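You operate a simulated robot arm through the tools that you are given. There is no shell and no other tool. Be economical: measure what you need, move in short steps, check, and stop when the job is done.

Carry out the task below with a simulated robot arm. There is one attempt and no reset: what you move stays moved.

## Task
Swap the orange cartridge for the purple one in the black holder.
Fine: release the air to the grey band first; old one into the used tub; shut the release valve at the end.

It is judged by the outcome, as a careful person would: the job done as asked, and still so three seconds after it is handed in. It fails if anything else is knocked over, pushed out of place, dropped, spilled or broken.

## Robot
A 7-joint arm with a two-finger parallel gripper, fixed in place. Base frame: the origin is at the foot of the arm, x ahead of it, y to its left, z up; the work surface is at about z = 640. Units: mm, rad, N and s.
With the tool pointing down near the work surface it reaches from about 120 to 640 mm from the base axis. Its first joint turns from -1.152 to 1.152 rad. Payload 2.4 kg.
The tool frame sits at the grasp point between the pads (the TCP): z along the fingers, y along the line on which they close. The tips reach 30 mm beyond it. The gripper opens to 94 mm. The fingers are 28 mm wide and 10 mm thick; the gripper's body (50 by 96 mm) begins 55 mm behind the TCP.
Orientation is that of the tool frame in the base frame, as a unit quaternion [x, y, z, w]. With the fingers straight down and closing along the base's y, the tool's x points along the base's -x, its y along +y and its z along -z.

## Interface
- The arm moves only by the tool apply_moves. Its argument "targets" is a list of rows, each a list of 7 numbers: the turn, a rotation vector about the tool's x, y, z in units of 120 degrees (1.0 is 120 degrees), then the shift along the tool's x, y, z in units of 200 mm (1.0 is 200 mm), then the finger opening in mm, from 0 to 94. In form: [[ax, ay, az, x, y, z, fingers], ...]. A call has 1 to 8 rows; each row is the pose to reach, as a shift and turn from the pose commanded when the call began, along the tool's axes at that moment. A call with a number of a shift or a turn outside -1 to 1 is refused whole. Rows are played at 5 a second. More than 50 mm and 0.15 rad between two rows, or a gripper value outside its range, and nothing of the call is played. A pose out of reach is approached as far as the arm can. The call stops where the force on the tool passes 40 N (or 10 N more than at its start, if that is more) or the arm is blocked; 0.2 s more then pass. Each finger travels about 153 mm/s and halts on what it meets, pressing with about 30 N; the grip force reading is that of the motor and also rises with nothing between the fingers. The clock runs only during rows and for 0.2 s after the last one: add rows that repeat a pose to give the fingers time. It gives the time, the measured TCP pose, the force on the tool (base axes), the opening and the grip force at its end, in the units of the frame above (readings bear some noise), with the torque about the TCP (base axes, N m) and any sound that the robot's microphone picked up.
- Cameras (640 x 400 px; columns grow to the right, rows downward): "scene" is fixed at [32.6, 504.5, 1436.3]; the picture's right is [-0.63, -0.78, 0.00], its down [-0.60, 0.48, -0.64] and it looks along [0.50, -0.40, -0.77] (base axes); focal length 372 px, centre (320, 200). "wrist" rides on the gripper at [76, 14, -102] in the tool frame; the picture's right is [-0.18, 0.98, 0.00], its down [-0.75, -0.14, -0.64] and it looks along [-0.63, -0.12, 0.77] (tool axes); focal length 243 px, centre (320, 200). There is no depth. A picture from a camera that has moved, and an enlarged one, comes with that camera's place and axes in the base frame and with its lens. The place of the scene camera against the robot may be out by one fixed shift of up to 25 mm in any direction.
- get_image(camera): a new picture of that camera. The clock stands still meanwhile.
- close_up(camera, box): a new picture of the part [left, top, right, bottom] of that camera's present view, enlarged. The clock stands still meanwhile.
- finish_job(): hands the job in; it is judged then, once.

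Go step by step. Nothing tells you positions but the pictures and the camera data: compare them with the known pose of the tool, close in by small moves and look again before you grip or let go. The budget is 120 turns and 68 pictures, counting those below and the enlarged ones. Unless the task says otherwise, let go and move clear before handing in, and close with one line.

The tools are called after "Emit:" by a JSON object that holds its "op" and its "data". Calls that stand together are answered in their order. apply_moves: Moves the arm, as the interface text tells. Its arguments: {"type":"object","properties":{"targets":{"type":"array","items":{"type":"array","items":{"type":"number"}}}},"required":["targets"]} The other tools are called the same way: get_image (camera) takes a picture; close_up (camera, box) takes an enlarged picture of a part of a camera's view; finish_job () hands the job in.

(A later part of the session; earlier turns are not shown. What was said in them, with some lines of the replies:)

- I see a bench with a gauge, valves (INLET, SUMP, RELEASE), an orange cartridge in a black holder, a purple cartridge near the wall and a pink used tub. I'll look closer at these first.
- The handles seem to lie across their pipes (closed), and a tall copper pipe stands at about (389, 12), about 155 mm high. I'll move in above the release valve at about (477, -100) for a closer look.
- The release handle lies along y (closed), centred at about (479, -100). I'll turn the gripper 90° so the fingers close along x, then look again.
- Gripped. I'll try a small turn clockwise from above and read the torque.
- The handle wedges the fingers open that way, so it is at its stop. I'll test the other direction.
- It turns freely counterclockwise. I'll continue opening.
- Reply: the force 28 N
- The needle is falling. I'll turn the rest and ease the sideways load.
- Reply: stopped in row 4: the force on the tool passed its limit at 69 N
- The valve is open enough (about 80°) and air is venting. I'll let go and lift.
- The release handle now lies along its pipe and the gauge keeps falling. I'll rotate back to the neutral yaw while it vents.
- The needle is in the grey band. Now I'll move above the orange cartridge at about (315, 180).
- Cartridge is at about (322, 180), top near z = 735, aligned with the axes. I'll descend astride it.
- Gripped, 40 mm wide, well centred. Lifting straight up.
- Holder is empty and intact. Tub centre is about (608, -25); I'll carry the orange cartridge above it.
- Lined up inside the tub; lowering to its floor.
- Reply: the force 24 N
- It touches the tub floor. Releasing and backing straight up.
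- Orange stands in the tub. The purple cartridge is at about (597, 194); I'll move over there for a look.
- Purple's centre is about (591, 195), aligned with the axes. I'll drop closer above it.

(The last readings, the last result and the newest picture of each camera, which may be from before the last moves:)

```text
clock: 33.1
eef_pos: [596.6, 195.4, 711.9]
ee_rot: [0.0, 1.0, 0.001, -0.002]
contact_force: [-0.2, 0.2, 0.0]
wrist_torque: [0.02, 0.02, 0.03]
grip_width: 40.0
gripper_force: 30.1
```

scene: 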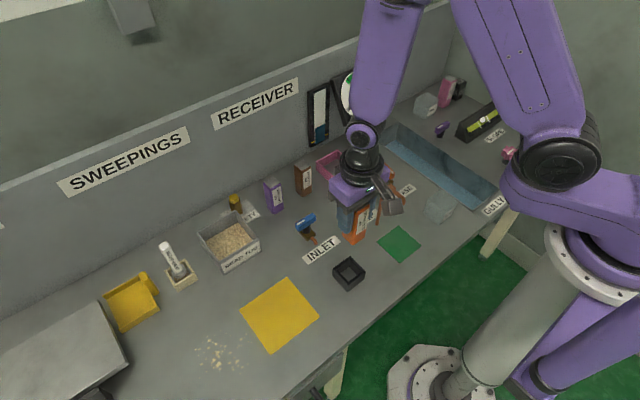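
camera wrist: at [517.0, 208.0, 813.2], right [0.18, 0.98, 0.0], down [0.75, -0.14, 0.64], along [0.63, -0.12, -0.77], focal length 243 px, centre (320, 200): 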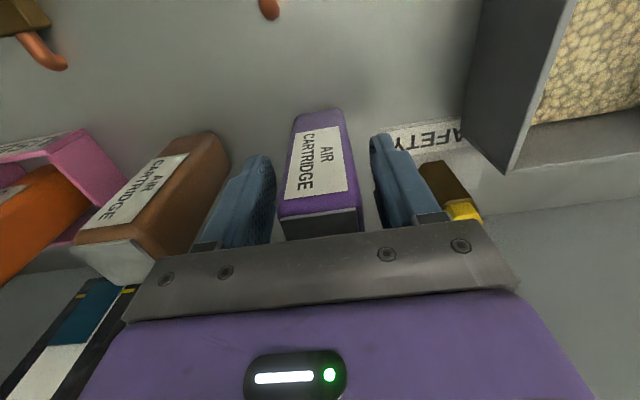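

Gripped at 40 mm. Lifting and carrying it back above the holder.

Emit:
{"op": "apply_moves", "data": {"targets": [[0, 0, 0, 0, 0, -0.1, 25], [0, 0, 0, 0, 0, -0.3, 25], [0, 0, 0, 0, 0, -0.5, 25], [0, 0, 0, 0, 0, -0.7, 25], [0, 0, 0, 0, 0, -0.84, 25]]}}

Emit:
{"op": "apply_moves", "data": {"targets": [[0, 0, 0, 0.15, 0, 0, 25], [0, 0, 0, 0.35, 0, 0, 25], [0, 0, 0, 0.55, 0, 0, 25], [0, 0, 0, 0.75, 0, 0, 25], [0, 0, 0, 0.95, 0, 0, 25]]}}

Emit:
{"op": "apply_moves", "data": {"targets": [[0, 0, 0, 0.15, -0.02, 0, 25], [0, 0, 0, 0.3, -0.05, 0, 25], [0, 0, 0, 0.43, -0.07, 0, 25], [0, 0, 0, 0.43, -0.07, 0, 25]]}}

Emit:
{"op": "get_image", "data": {"camera": "wrist"}}

```text
clock: 34.3
eef_pos: [595.6, 195.5, 881.0]
ee_rot: [0.0, 1.0, 0.0, -0.002]
contact_force: [-0.3, -0.3, -1.6]
wrist_torque: [0.03, -0.04, 0.0]
grip_width: 40.0
gripper_force: 30.3
```

```text
clock: 35.5
eef_pos: [404.5, 195.9, 880.4]
ee_rot: [-0.001, 1.0, 0.001, -0.001]
contact_force: [-0.3, 1.1, -0.7]
wrist_torque: [-0.03, 0.01, -0.01]
grip_width: 39.9
gripper_force: 30.4
```

```text
clock: 36.5
eef_pos: [318.9, 181.3, 879.0]
ee_rot: [0.001, 1.0, 0.001, -0.001]
contact_force: [-0.3, 0.8, -0.8]
wrist_torque: [0.05, -0.01, -0.01]
grip_width: 40.2
gripper_force: 29.6
```

```text
27 pictures are left
camera wrist: at [243.0, 195.3, 981.9], right [0.18, 0.98, 0.0], down [0.75, -0.14, 0.64], along [0.63, -0.12, -0.77], focal length 243 px, centre (320, 200)
```

wrist: 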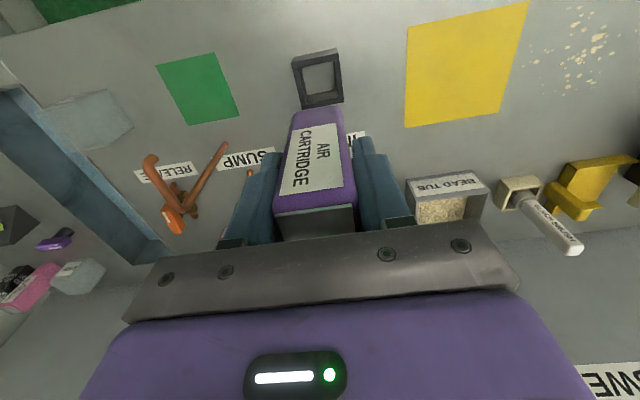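

Emit:
{"op": "apply_moves", "data": {"targets": [[0, 0, 0, -0.004, 0, 0.2, 25], [0, 0, 0, -0.004, 0, 0.4, 25], [0, 0, 0, -0.004, 0, 0.6, 25], [0, 0, 0, -0.004, 0, 0.65, 25]]}}

Emit:
{"op": "close_up", "data": {"camera": "wrist", "box": [240, 40, 400, 240]}}

Emit:
{"op": "close_up", "data": {"camera": "scene", "box": [300, 210, 400, 300]}}

```text
clock: 37.5
eef_pos: [320.9, 180.6, 748.3]
ee_rot: [0.0, 1.0, 0.0, -0.001]
contact_force: [0.3, 0.4, -1.4]
wrist_torque: [-0.03, -0.03, 0.02]
grip_width: 40.1
gripper_force: 29.6
```

```text
2.00 times, centred on (320, 140) of wrist
camera zoom: at [243.9, 195.1, 851.2], right [0.18, 0.98, 0.0], down [0.75, -0.14, 0.64], along [0.63, -0.12, -0.77], focal length 485 px, centre (320, 320)
```

zoom: 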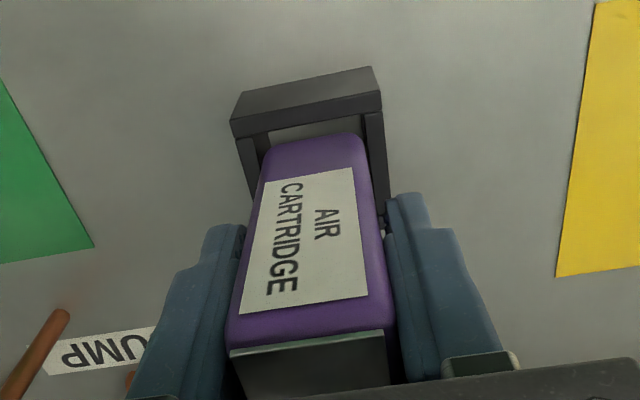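

```text
4.44 times, centred on (350, 255) of scene
camera zoom: at [32.5, 504.5, 1436.3], right [-0.63, -0.78, 0.0], down [-0.6, 0.48, -0.64], along [0.5, -0.4, -0.77], focal length 1651 px, centre (187, -44)
```

zoom: 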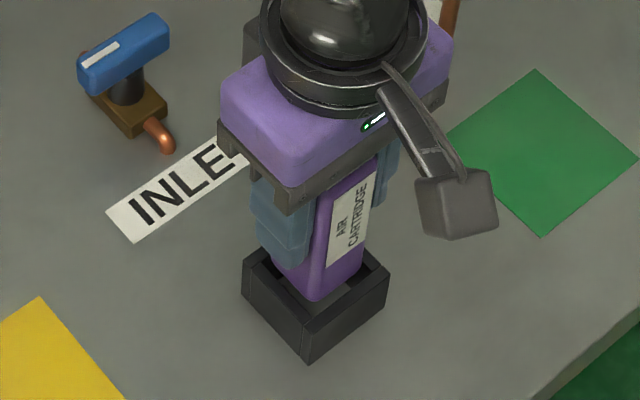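

The purple cartridge is just above the holder mouth. I'll lower in small steps and watch the forces.

Emit:
{"op": "apply_moves", "data": {"targets": [[0, 0, 0, 0.003, 0.001, 0.01, 25], [0, 0, 0, 0.003, 0.001, 0.02, 25], [0, 0, 0, 0.003, 0.001, 0.025, 25]]}}

Emit:
{"op": "apply_moves", "data": {"targets": [[0, 0, 0, 0, 0, 0.01, 25], [0, 0, 0, 0, 0, 0.015, 25]]}}

Emit:
{"op": "close_up", "data": {"camera": "wrist", "box": [260, 60, 380, 150]}}

Emit:
{"op": "close_up", "data": {"camera": "scene", "box": [320, 240, 390, 300]}}

```text
clock: 38.3
eef_pos: [320.2, 181.9, 744.9]
ee_rot: [0.0, 1.0, 0.001, -0.001]
contact_force: [-0.8, -0.2, -1.8]
wrist_torque: [0.02, -0.01, -0.02]
grip_width: 39.9
gripper_force: 29.9
```

```text
clock: 38.9
eef_pos: [320.0, 181.7, 742.2]
ee_rot: [0.0, 1.0, 0.001, 0.0]
contact_force: [1.1, -0.5, -2.1]
wrist_torque: [-0.01, 0.02, 0.02]
grip_width: 40.2
gripper_force: 29.9
```

```text
4.44 times, centred on (320, 105) of wrist
camera zoom: at [243.4, 195.5, 844.3], right [0.18, 0.98, 0.0], down [0.75, -0.14, 0.64], along [0.63, -0.12, -0.77], focal length 1078 px, centre (320, 622)
```

zoom: 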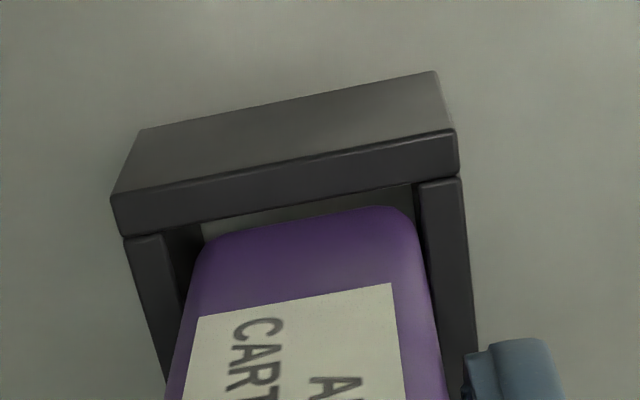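

```text
6.67 times, centred on (355, 270) of scene
camera zoom: at [32.6, 504.6, 1436.3], right [-0.63, -0.78, 0.0], down [-0.6, 0.48, -0.64], along [0.5, -0.4, -0.77], focal length 2476 px, centre (87, -267)
```

zoom: 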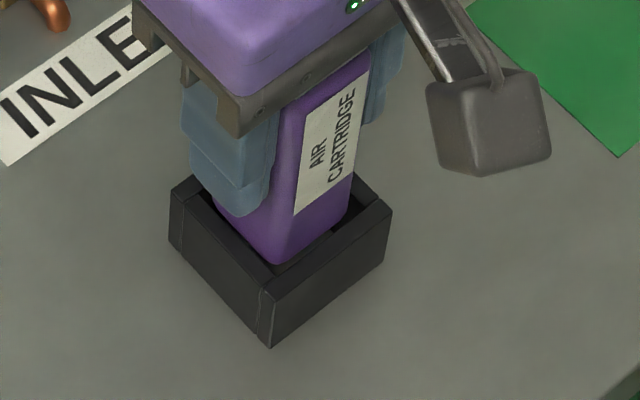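

Still free. The cartridge sits about 2 mm toward +y of the holder's centre; I'll correct that and continue down.

Emit:
{"op": "apply_moves", "data": {"targets": [[0, 0, 0, 0, -0.009, 0, 25], [0, 0, 0, 0, -0.009, 0.02, 25], [0, 0, 0, 0, -0.009, 0.04, 25], [0, 0, 0, 0, -0.009, 0.05, 25]]}}

Emit:
{"op": "close_up", "data": {"camera": "wrist", "box": [260, 60, 380, 150]}}

```text
clock: 39.9
eef_pos: [320.4, 179.3, 732.2]
ee_rot: [0.001, 1.0, 0.001, 0.0]
contact_force: [-0.1, 0.4, -1.0]
wrist_torque: [-0.02, 0.01, 0.0]
grip_width: 39.9
gripper_force: 30.0
```

```text
4.44 times, centred on (320, 105) of wrist
camera zoom: at [243.4, 193.8, 834.3], right [0.18, 0.98, 0.0], down [0.75, -0.14, 0.64], along [0.63, -0.12, -0.77], focal length 1078 px, centre (320, 622)
```

zoom: 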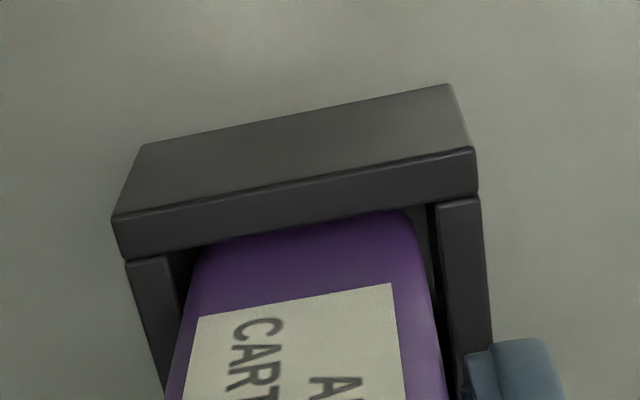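

It is inside the mouth with no contact. Continuing down to the holder floor.

Emit:
{"op": "apply_moves", "data": {"targets": [[0, 0, 0, 0, 0, 0.02, 25], [0, 0, 0, 0, 0, 0.04, 25], [0, 0, 0, 0, 0, 0.06, 25], [0, 0, 0, 0, 0, 0.07, 25]]}}

Emit:
{"op": "apply_moves", "data": {"targets": [[0, 0, 0, 0, 0, 0.006, 25], [0, 0, 0, 0, 0, 0.01, 25]]}}

```text
clock: 40.9
eef_pos: [320.0, 180.7, 718.0]
ee_rot: [0.0, 1.0, 0.0, 0.0]
contact_force: [0.0, -0.2, -0.6]
wrist_torque: [-0.03, 0.02, 0.01]
grip_width: 40.0
gripper_force: 29.9
```

```text
clock: 41.5
eef_pos: [320.3, 178.4, 715.8]
ee_rot: [0.0, 1.0, 0.0, -0.001]
contact_force: [0.0, -0.3, -0.5]
wrist_torque: [0.03, 0.03, 0.0]
grip_width: 40.0
gripper_force: 29.6
```

Emit:
{"op": "apply_moves", "data": {"targets": [[0, 0, 0, 0, 0, 0.005, 25], [0, 0, 0, 0, 0, 0.008, 25]]}}

Emit:
{"op": "apply_moves", "data": {"targets": [[0, 0, 0, 0, 0, 0.004, 25], [0, 0, 0, 0, 0, 0.007, 25]]}}

```text
clock: 42.1
eef_pos: [319.1, 179.6, 714.5]
ee_rot: [0.0, 1.0, 0.001, -0.002]
contact_force: [-0.3, 0.0, -1.4]
wrist_torque: [0.0, -0.05, 0.02]
grip_width: 39.8
gripper_force: 30.1
```

```text
clock: 42.7
eef_pos: [320.1, 179.5, 714.2]
ee_rot: [0.0, 1.0, 0.001, -0.001]
contact_force: [0.2, 0.8, -1.2]
wrist_torque: [0.0, 0.01, 0.05]
grip_width: 40.2
gripper_force: 29.6
```

Emit:
{"op": "apply_moves", "data": {"targets": [[0, 0, 0, 0, 0, 0.005, 25], [0, 0, 0, 0, 0, 0.008, 25]]}}

Emit:
{"op": "apply_moves", "data": {"targets": [[0, 0, 0, 0, 0, 0.004, 25], [0, 0, 0, 0, 0, 0.007, 25]]}}

Emit:
{"op": "close_up", "data": {"camera": "wrist", "box": [240, 70, 400, 240]}}

```text
clock: 43.3
eef_pos: [319.1, 179.1, 712.1]
ee_rot: [0.0, 1.0, 0.001, -0.001]
contact_force: [0.1, -0.4, -1.6]
wrist_torque: [-0.02, 0.01, 0.03]
grip_width: 39.8
gripper_force: 30.2
```

```text
clock: 43.9
eef_pos: [319.8, 179.7, 711.7]
ee_rot: [0.0, 1.0, 0.001, 0.0]
contact_force: [-2.7, -2.6, 29.3]
wrist_torque: [-0.16, 0.09, 0.01]
grip_width: 39.9
gripper_force: 29.8
```

```text
2.35 times, centred on (320, 155) of wrist
camera zoom: at [243.3, 193.8, 813.2], right [0.18, 0.98, 0.0], down [0.75, -0.14, 0.64], along [0.63, -0.12, -0.77], focal length 571 px, centre (320, 306)
```

zoom: 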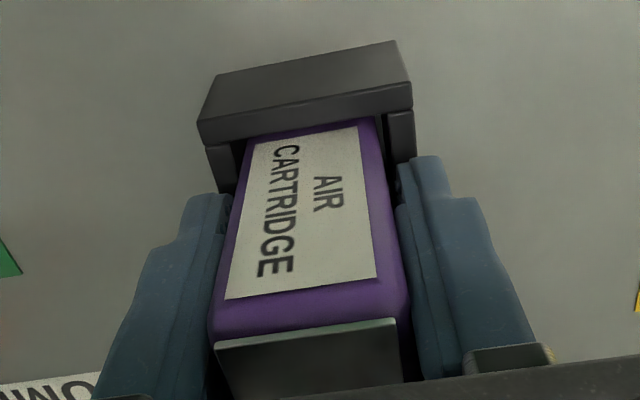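

Seated on the floor of the holder (same height as when it stood on the bench). Releasing and lifting.

Emit:
{"op": "apply_moves", "data": {"targets": [[0, 0, 0, 0, 0, -0.004, 48], [0, 0, 0, 0, 0, -0.004, 60], [0, 0, 0, 0, 0, -0.004, 60], [0, 0, 0, 0, 0, -0.1, 60], [0, 0, 0, 0, 0, -0.3, 60], [0, 0, 0, 0, 0, -0.5, 60], [0, 0, 0, 0, 0, -0.7, 60], [0, 0, 0, 0, 0, -0.9, 60]]}}

Emit:
{"op": "get_image", "data": {"camera": "wrist"}}

Emit:
{"op": "get_image", "data": {"camera": "scene"}}

```text
clock: 45.7
eef_pos: [314.1, 185.0, 890.1]
ee_rot: [-0.018, 1.0, 0.0, -0.001]
contact_force: [3.3, -5.4, 0.8]
wrist_torque: [0.45, 0.3, -0.04]
grip_width: 60.0
gripper_force: 0.1
```

```text
20 pictures are left
camera wrist: at [237.9, 196.9, 992.4], right [0.15, 0.99, 0.0], down [0.76, -0.11, 0.64], along [0.63, -0.09, -0.77], focal length 243 px, centre (320, 200)
```

wrist: 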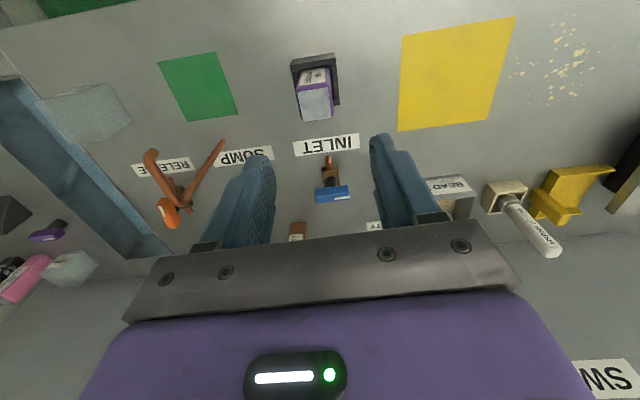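

```text
19 pictures are left
```

scene: 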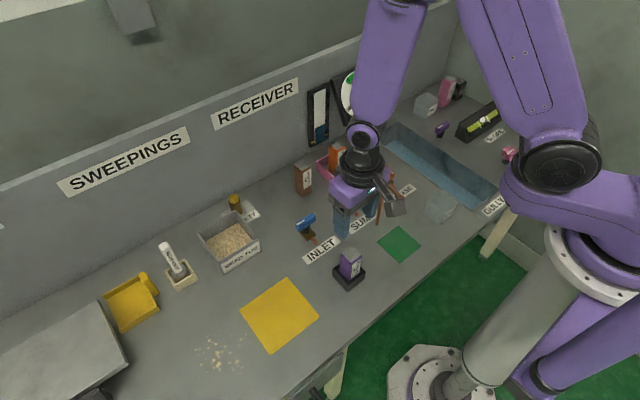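

The purple one is in the holder. The arm reads slightly deflected with a small force, so I'll check with a still row.

Emit:
{"op": "apply_moves", "data": {"targets": [[0, 0, 0, 0, 0, 0, 60], [0, 0, 0, 0, 0, 0, 60]]}}

Emit:
{"op": "close_up", "data": {"camera": "scene", "box": [320, 100, 480, 300]}}

```text
clock: 46.3
eef_pos: [319.0, 178.7, 889.8]
ee_rot: [0.0, 1.0, -0.001, -0.001]
contact_force: [-0.1, 0.5, 0.0]
wrist_torque: [-0.01, -0.06, 0.02]
grip_width: 60.2
gripper_force: 0.1
```

```text
2.00 times, centred on (400, 200) of scene
camera zoom: at [32.6, 504.5, 1436.3], right [-0.63, -0.78, 0.0], down [-0.6, 0.48, -0.64], along [0.5, -0.4, -0.77], focal length 743 px, centre (160, 200)
```

zoom: 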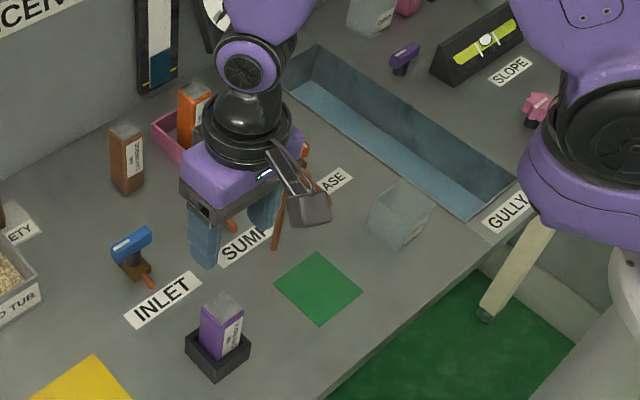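

The arm is steady and the purple cartridge stands well in the holder. Now back above the release valve to shut it.

Emit:
{"op": "apply_moves", "data": {"targets": [[0, 0, 0, -0.1, -0.174, 0, 60], [0, 0, 0, -0.2, -0.348, 0, 60], [0, 0, 0, -0.3, -0.522, 0, 60], [0, 0, 0, -0.405, -0.697, 0, 60]]}}

Emit:
{"op": "apply_moves", "data": {"targets": [[0, 0, 0, -0.1, -0.174, 0, 60], [0, 0, 0, -0.2, -0.348, 0, 60], [0, 0, 0.035, -0.3, -0.522, 0.1, 60], [0, 0, 0.07, -0.405, -0.697, 0.25, 60], [0, 0, 0.07, -0.405, -0.697, 0.45, 60]]}}

Emit:
{"op": "get_image", "data": {"camera": "wrist"}}

```text
clock: 47.3
eef_pos: [400.9, 40.3, 889.7]
ee_rot: [-0.001, 1.0, 0.001, 0.0]
contact_force: [-0.4, -0.7, -0.6]
wrist_torque: [0.01, 0.03, 0.02]
grip_width: 59.9
gripper_force: 0.0
```

```text
refused: row 4 steps farther than a row can; nothing moved
```

```text
17 pictures are left
camera wrist: at [324.1, 53.9, 992.1], right [0.18, 0.98, 0.0], down [0.75, -0.14, 0.64], along [0.63, -0.12, -0.77], focal length 243 px, centre (320, 200)
```

wrist: 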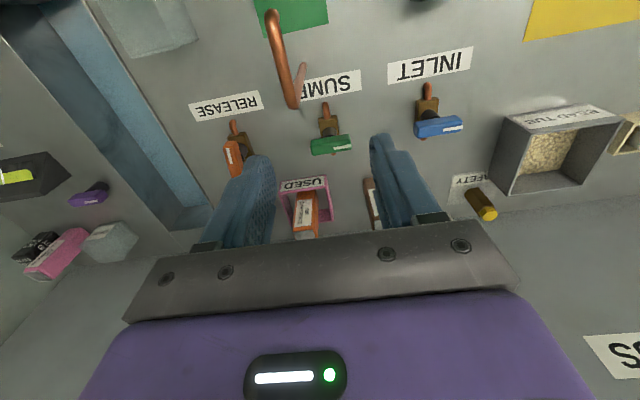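

Emit:
{"op": "apply_moves", "data": {"targets": [[0, 0, 0, -0.1, -0.174, 0, 60], [0, 0, 0, -0.2, -0.348, 0, 60], [0, 0, 0.035, -0.3, -0.522, 0, 60], [0, 0, 0.07, -0.405, -0.697, 0, 60], [0, 0, 0.07, -0.405, -0.697, 0.2, 60], [0, 0, 0.07, -0.405, -0.697, 0.4, 60], [0, 0, 0.07, -0.405, -0.697, 0.6, 60]]}}

Emit:
{"op": "get_image", "data": {"camera": "wrist"}}

```text
clock: 48.9
eef_pos: [482.7, -101.0, 770.2]
ee_rot: [0.073, 0.997, 0.0, -0.001]
contact_force: [-0.1, 0.1, 0.5]
wrist_torque: [0.0, 0.0, 0.0]
grip_width: 59.9
gripper_force: 0.0
```

```text
16 pictures are left
camera wrist: at [408.7, -74.8, 872.0], right [0.33, 0.95, 0.0], down [0.73, -0.25, 0.64], along [0.61, -0.21, -0.77], focal length 243 px, centre (320, 200)
```

wrist: 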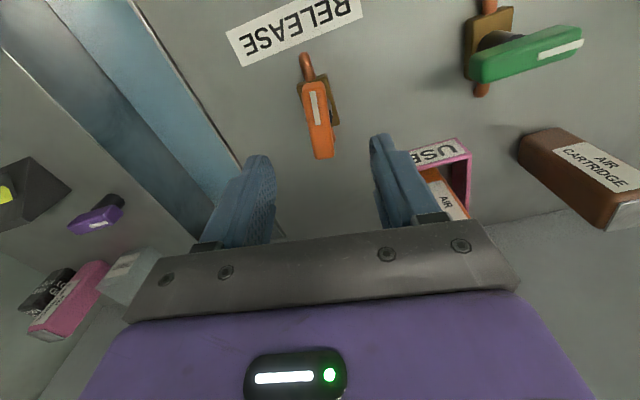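

Handle lies along x, tilted about -10°, centre (480, -100). Descending astride it and closing.

Emit:
{"op": "apply_moves", "data": {"targets": [[0, 0, 0.01, 0.01, 0, 0.1, 60], [0, 0, 0.01, 0.01, 0, 0.25, 60], [0, 0, 0.01, 0.01, 0, 0.345, 60]]}}

Emit:
{"op": "get_image", "data": {"camera": "wrist"}}

```text
clock: 49.7
eef_pos: [480.1, -98.7, 699.2]
ee_rot: [0.084, 0.996, 0.0, -0.001]
contact_force: [0.5, 0.1, -0.1]
wrist_torque: [0.0, 0.01, 0.0]
grip_width: 60.2
gripper_force: 0.1
```

```text
15 pictures are left
camera wrist: at [406.8, -73.0, 801.6], right [0.35, 0.94, 0.0], down [0.72, -0.27, 0.64], along [0.6, -0.22, -0.77], focal length 243 px, centre (320, 200)
```

wrist: 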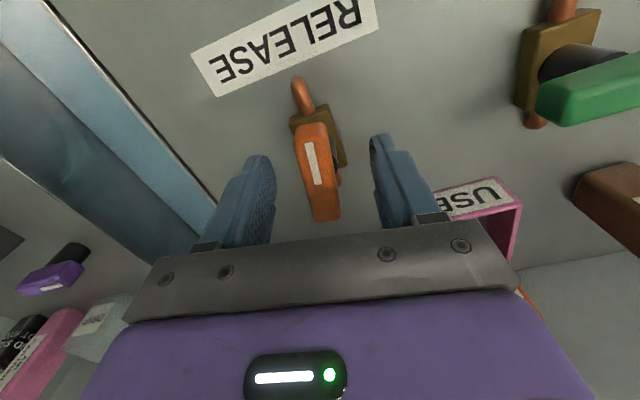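

Emit:
{"op": "apply_moves", "data": {"targets": [[0, 0, 0, 0, -0.006, 0, 35], [0, 0, 0, 0, -0.006, 0, 10], [0, 0, 0, 0, -0.006, 0, 10], [0, 0, 0, 0, -0.006, 0, 10]]}}

Emit:
{"op": "apply_moves", "data": {"targets": [[0, 0, 0.06, 0, 0, 0, 10], [0, 0, 0.12, 0, 0, 0, 10], [0, 0, 0.18, 0, 0, 0, 10]]}}

```text
clock: 50.7
eef_pos: [479.5, -98.7, 699.9]
ee_rot: [0.083, 0.997, 0.0, -0.001]
contact_force: [4.4, 8.0, -9.0]
wrist_torque: [-0.07, -0.53, 0.01]
grip_width: 21.2
gripper_force: 45.6
```

```text
clock: 51.5
eef_pos: [479.9, -99.8, 699.9]
ee_rot: [0.27, 0.963, 0.001, -0.001]
contact_force: [5.0, 9.4, -15.2]
wrist_torque: [-0.44, -0.78, -0.02]
grip_width: 21.6
gripper_force: 45.7
```

Emit:
{"op": "apply_moves", "data": {"targets": [[0, 0, 0.065, 0, 0, 0, 10], [0, 0, 0.13, 0, 0, 0, 10], [0, 0, 0.195, 0, 0, 0, 10], [0, 0, 0.26, 0, 0, 0, 10], [0, 0, 0.325, 0, 0, 0, 10]]}}

Emit:
{"op": "close_up", "data": {"camera": "scene", "box": [320, 110, 460, 220]}}

```text
clock: 52.6
eef_pos: [480.2, -100.6, 699.7]
ee_rot: [0.536, 0.844, 0.0, -0.002]
contact_force: [5.0, -1.5, -8.9]
wrist_torque: [0.34, 0.13, -0.03]
grip_width: 21.4
gripper_force: 44.8
stopped in row 5: the force on the tool passed its limit at 40 N (the readings are from after the stop); the commanded pose is now the measured one
```

```text
3.64 times, centred on (390, 165) of scene
camera zoom: at [32.8, 504.5, 1436.3], right [-0.63, -0.78, 0.0], down [-0.6, 0.48, -0.64], along [0.5, -0.4, -0.77], focal length 1351 px, centre (66, 327)
```

zoom: 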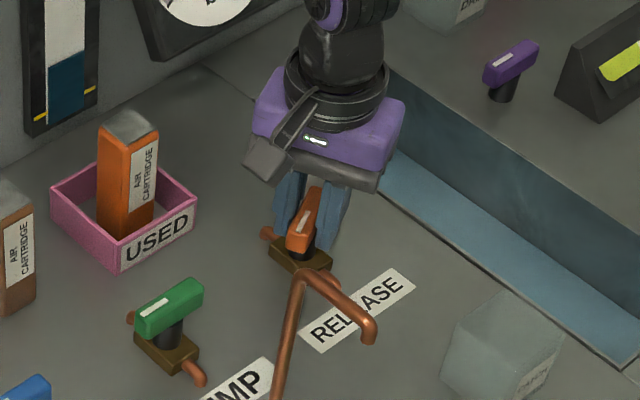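

The valve is about two-thirds closed; the sideways load has been reset. Turning the rest.

Emit:
{"op": "apply_moves", "data": {"targets": [[0, 0, 0.05, 0, 0, 0, 10], [0, 0, 0.1, 0, 0, 0, 10], [0, 0, 0.15, 0, 0, 0, 10], [0, 0, 0.19, 0, 0, 0, 10]]}}

Emit:
{"op": "apply_moves", "data": {"targets": [[0, 0, 0.02, 0, 0, 0, 10], [0, 0, 0.04, 0, 0, 0, 10], [0, 0, 0.06, 0, 0, 0, 10]]}}

```text
clock: 53.6
eef_pos: [480.0, -99.9, 700.2]
ee_rot: [0.693, 0.721, 0.0, -0.002]
contact_force: [7.9, 3.2, -11.7]
wrist_torque: [0.05, -0.08, -0.02]
grip_width: 21.5
gripper_force: 45.0
```

```text
clock: 54.4
eef_pos: [480.1, -100.7, 699.9]
ee_rot: [0.735, 0.678, -0.001, -0.001]
contact_force: [6.4, 2.1, -11.8]
wrist_torque: [-0.17, 0.03, 1.42]
grip_width: 22.6
gripper_force: 44.9
```

The closed stop is felt (torque 1.4). I'll ease back, let go and lift.

Emit:
{"op": "apply_moves", "data": {"targets": [[0, 0, -0.025, 0, 0, 0, 10], [0, 0, -0.025, 0, 0, 0, 40], [0, 0, -0.025, 0, 0, 0, 50], [0, 0, -0.025, 0, 0, 0, 50], [0, 0, -0.025, 0, 0, -0.2, 50], [0, 0, -0.025, 0, 0, -0.4, 50], [0, 0, -0.025, 0, 0, -0.6, 50], [0, 0, -0.025, 0, 0, -0.8, 50]]}}

Emit:
{"op": "get_image", "data": {"camera": "scene"}}

Emit:
{"op": "close_up", "data": {"camera": "scene", "box": [300, 60, 440, 210]}}

Emit:
{"op": "get_image", "data": {"camera": "wrist"}}

```text
clock: 56.2
eef_pos: [479.9, -99.1, 861.4]
ee_rot: [0.718, 0.696, -0.001, -0.001]
contact_force: [0.0, 0.1, 0.9]
wrist_torque: [-0.03, 0.0, 0.04]
grip_width: 50.2
gripper_force: 0.1
```

```text
13 pictures are left
```

scene: 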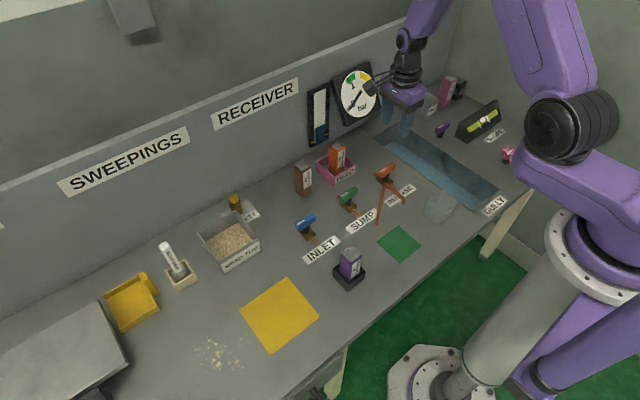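

```text
2.67 times, centred on (370, 135) of scene
camera zoom: at [32.6, 504.5, 1436.3], right [-0.63, -0.78, 0.0], down [-0.6, 0.48, -0.64], along [0.5, -0.4, -0.77], focal length 991 px, centre (187, 373)
```

zoom: 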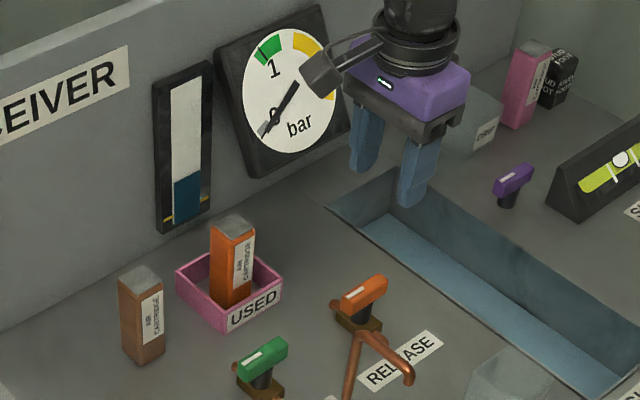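

```text
11 pictures are left
camera wrist: at [496.7, -23.8, 962.9], right [0.98, -0.21, 0.0], down [-0.16, -0.75, 0.64], along [-0.14, -0.63, -0.77], focal length 243 px, centre (320, 200)
```

wrist: 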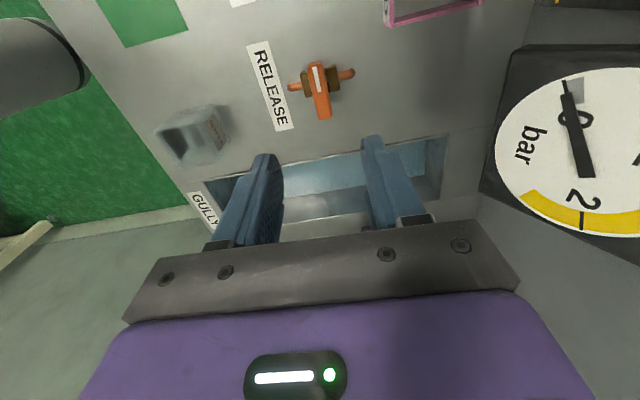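

The release handle is back across its pipe with the needle in the grey band. Purple is in the holder, orange stands in the used tub, and the arm is clear.

Emit:
{"op": "finish_job", "data": {}}

```text
The job is handed in.
```

The purple cartridge is now in the black holder and the orange one is in the used tub. I released the air down to the grey band before starting, and the release valve is shut again.
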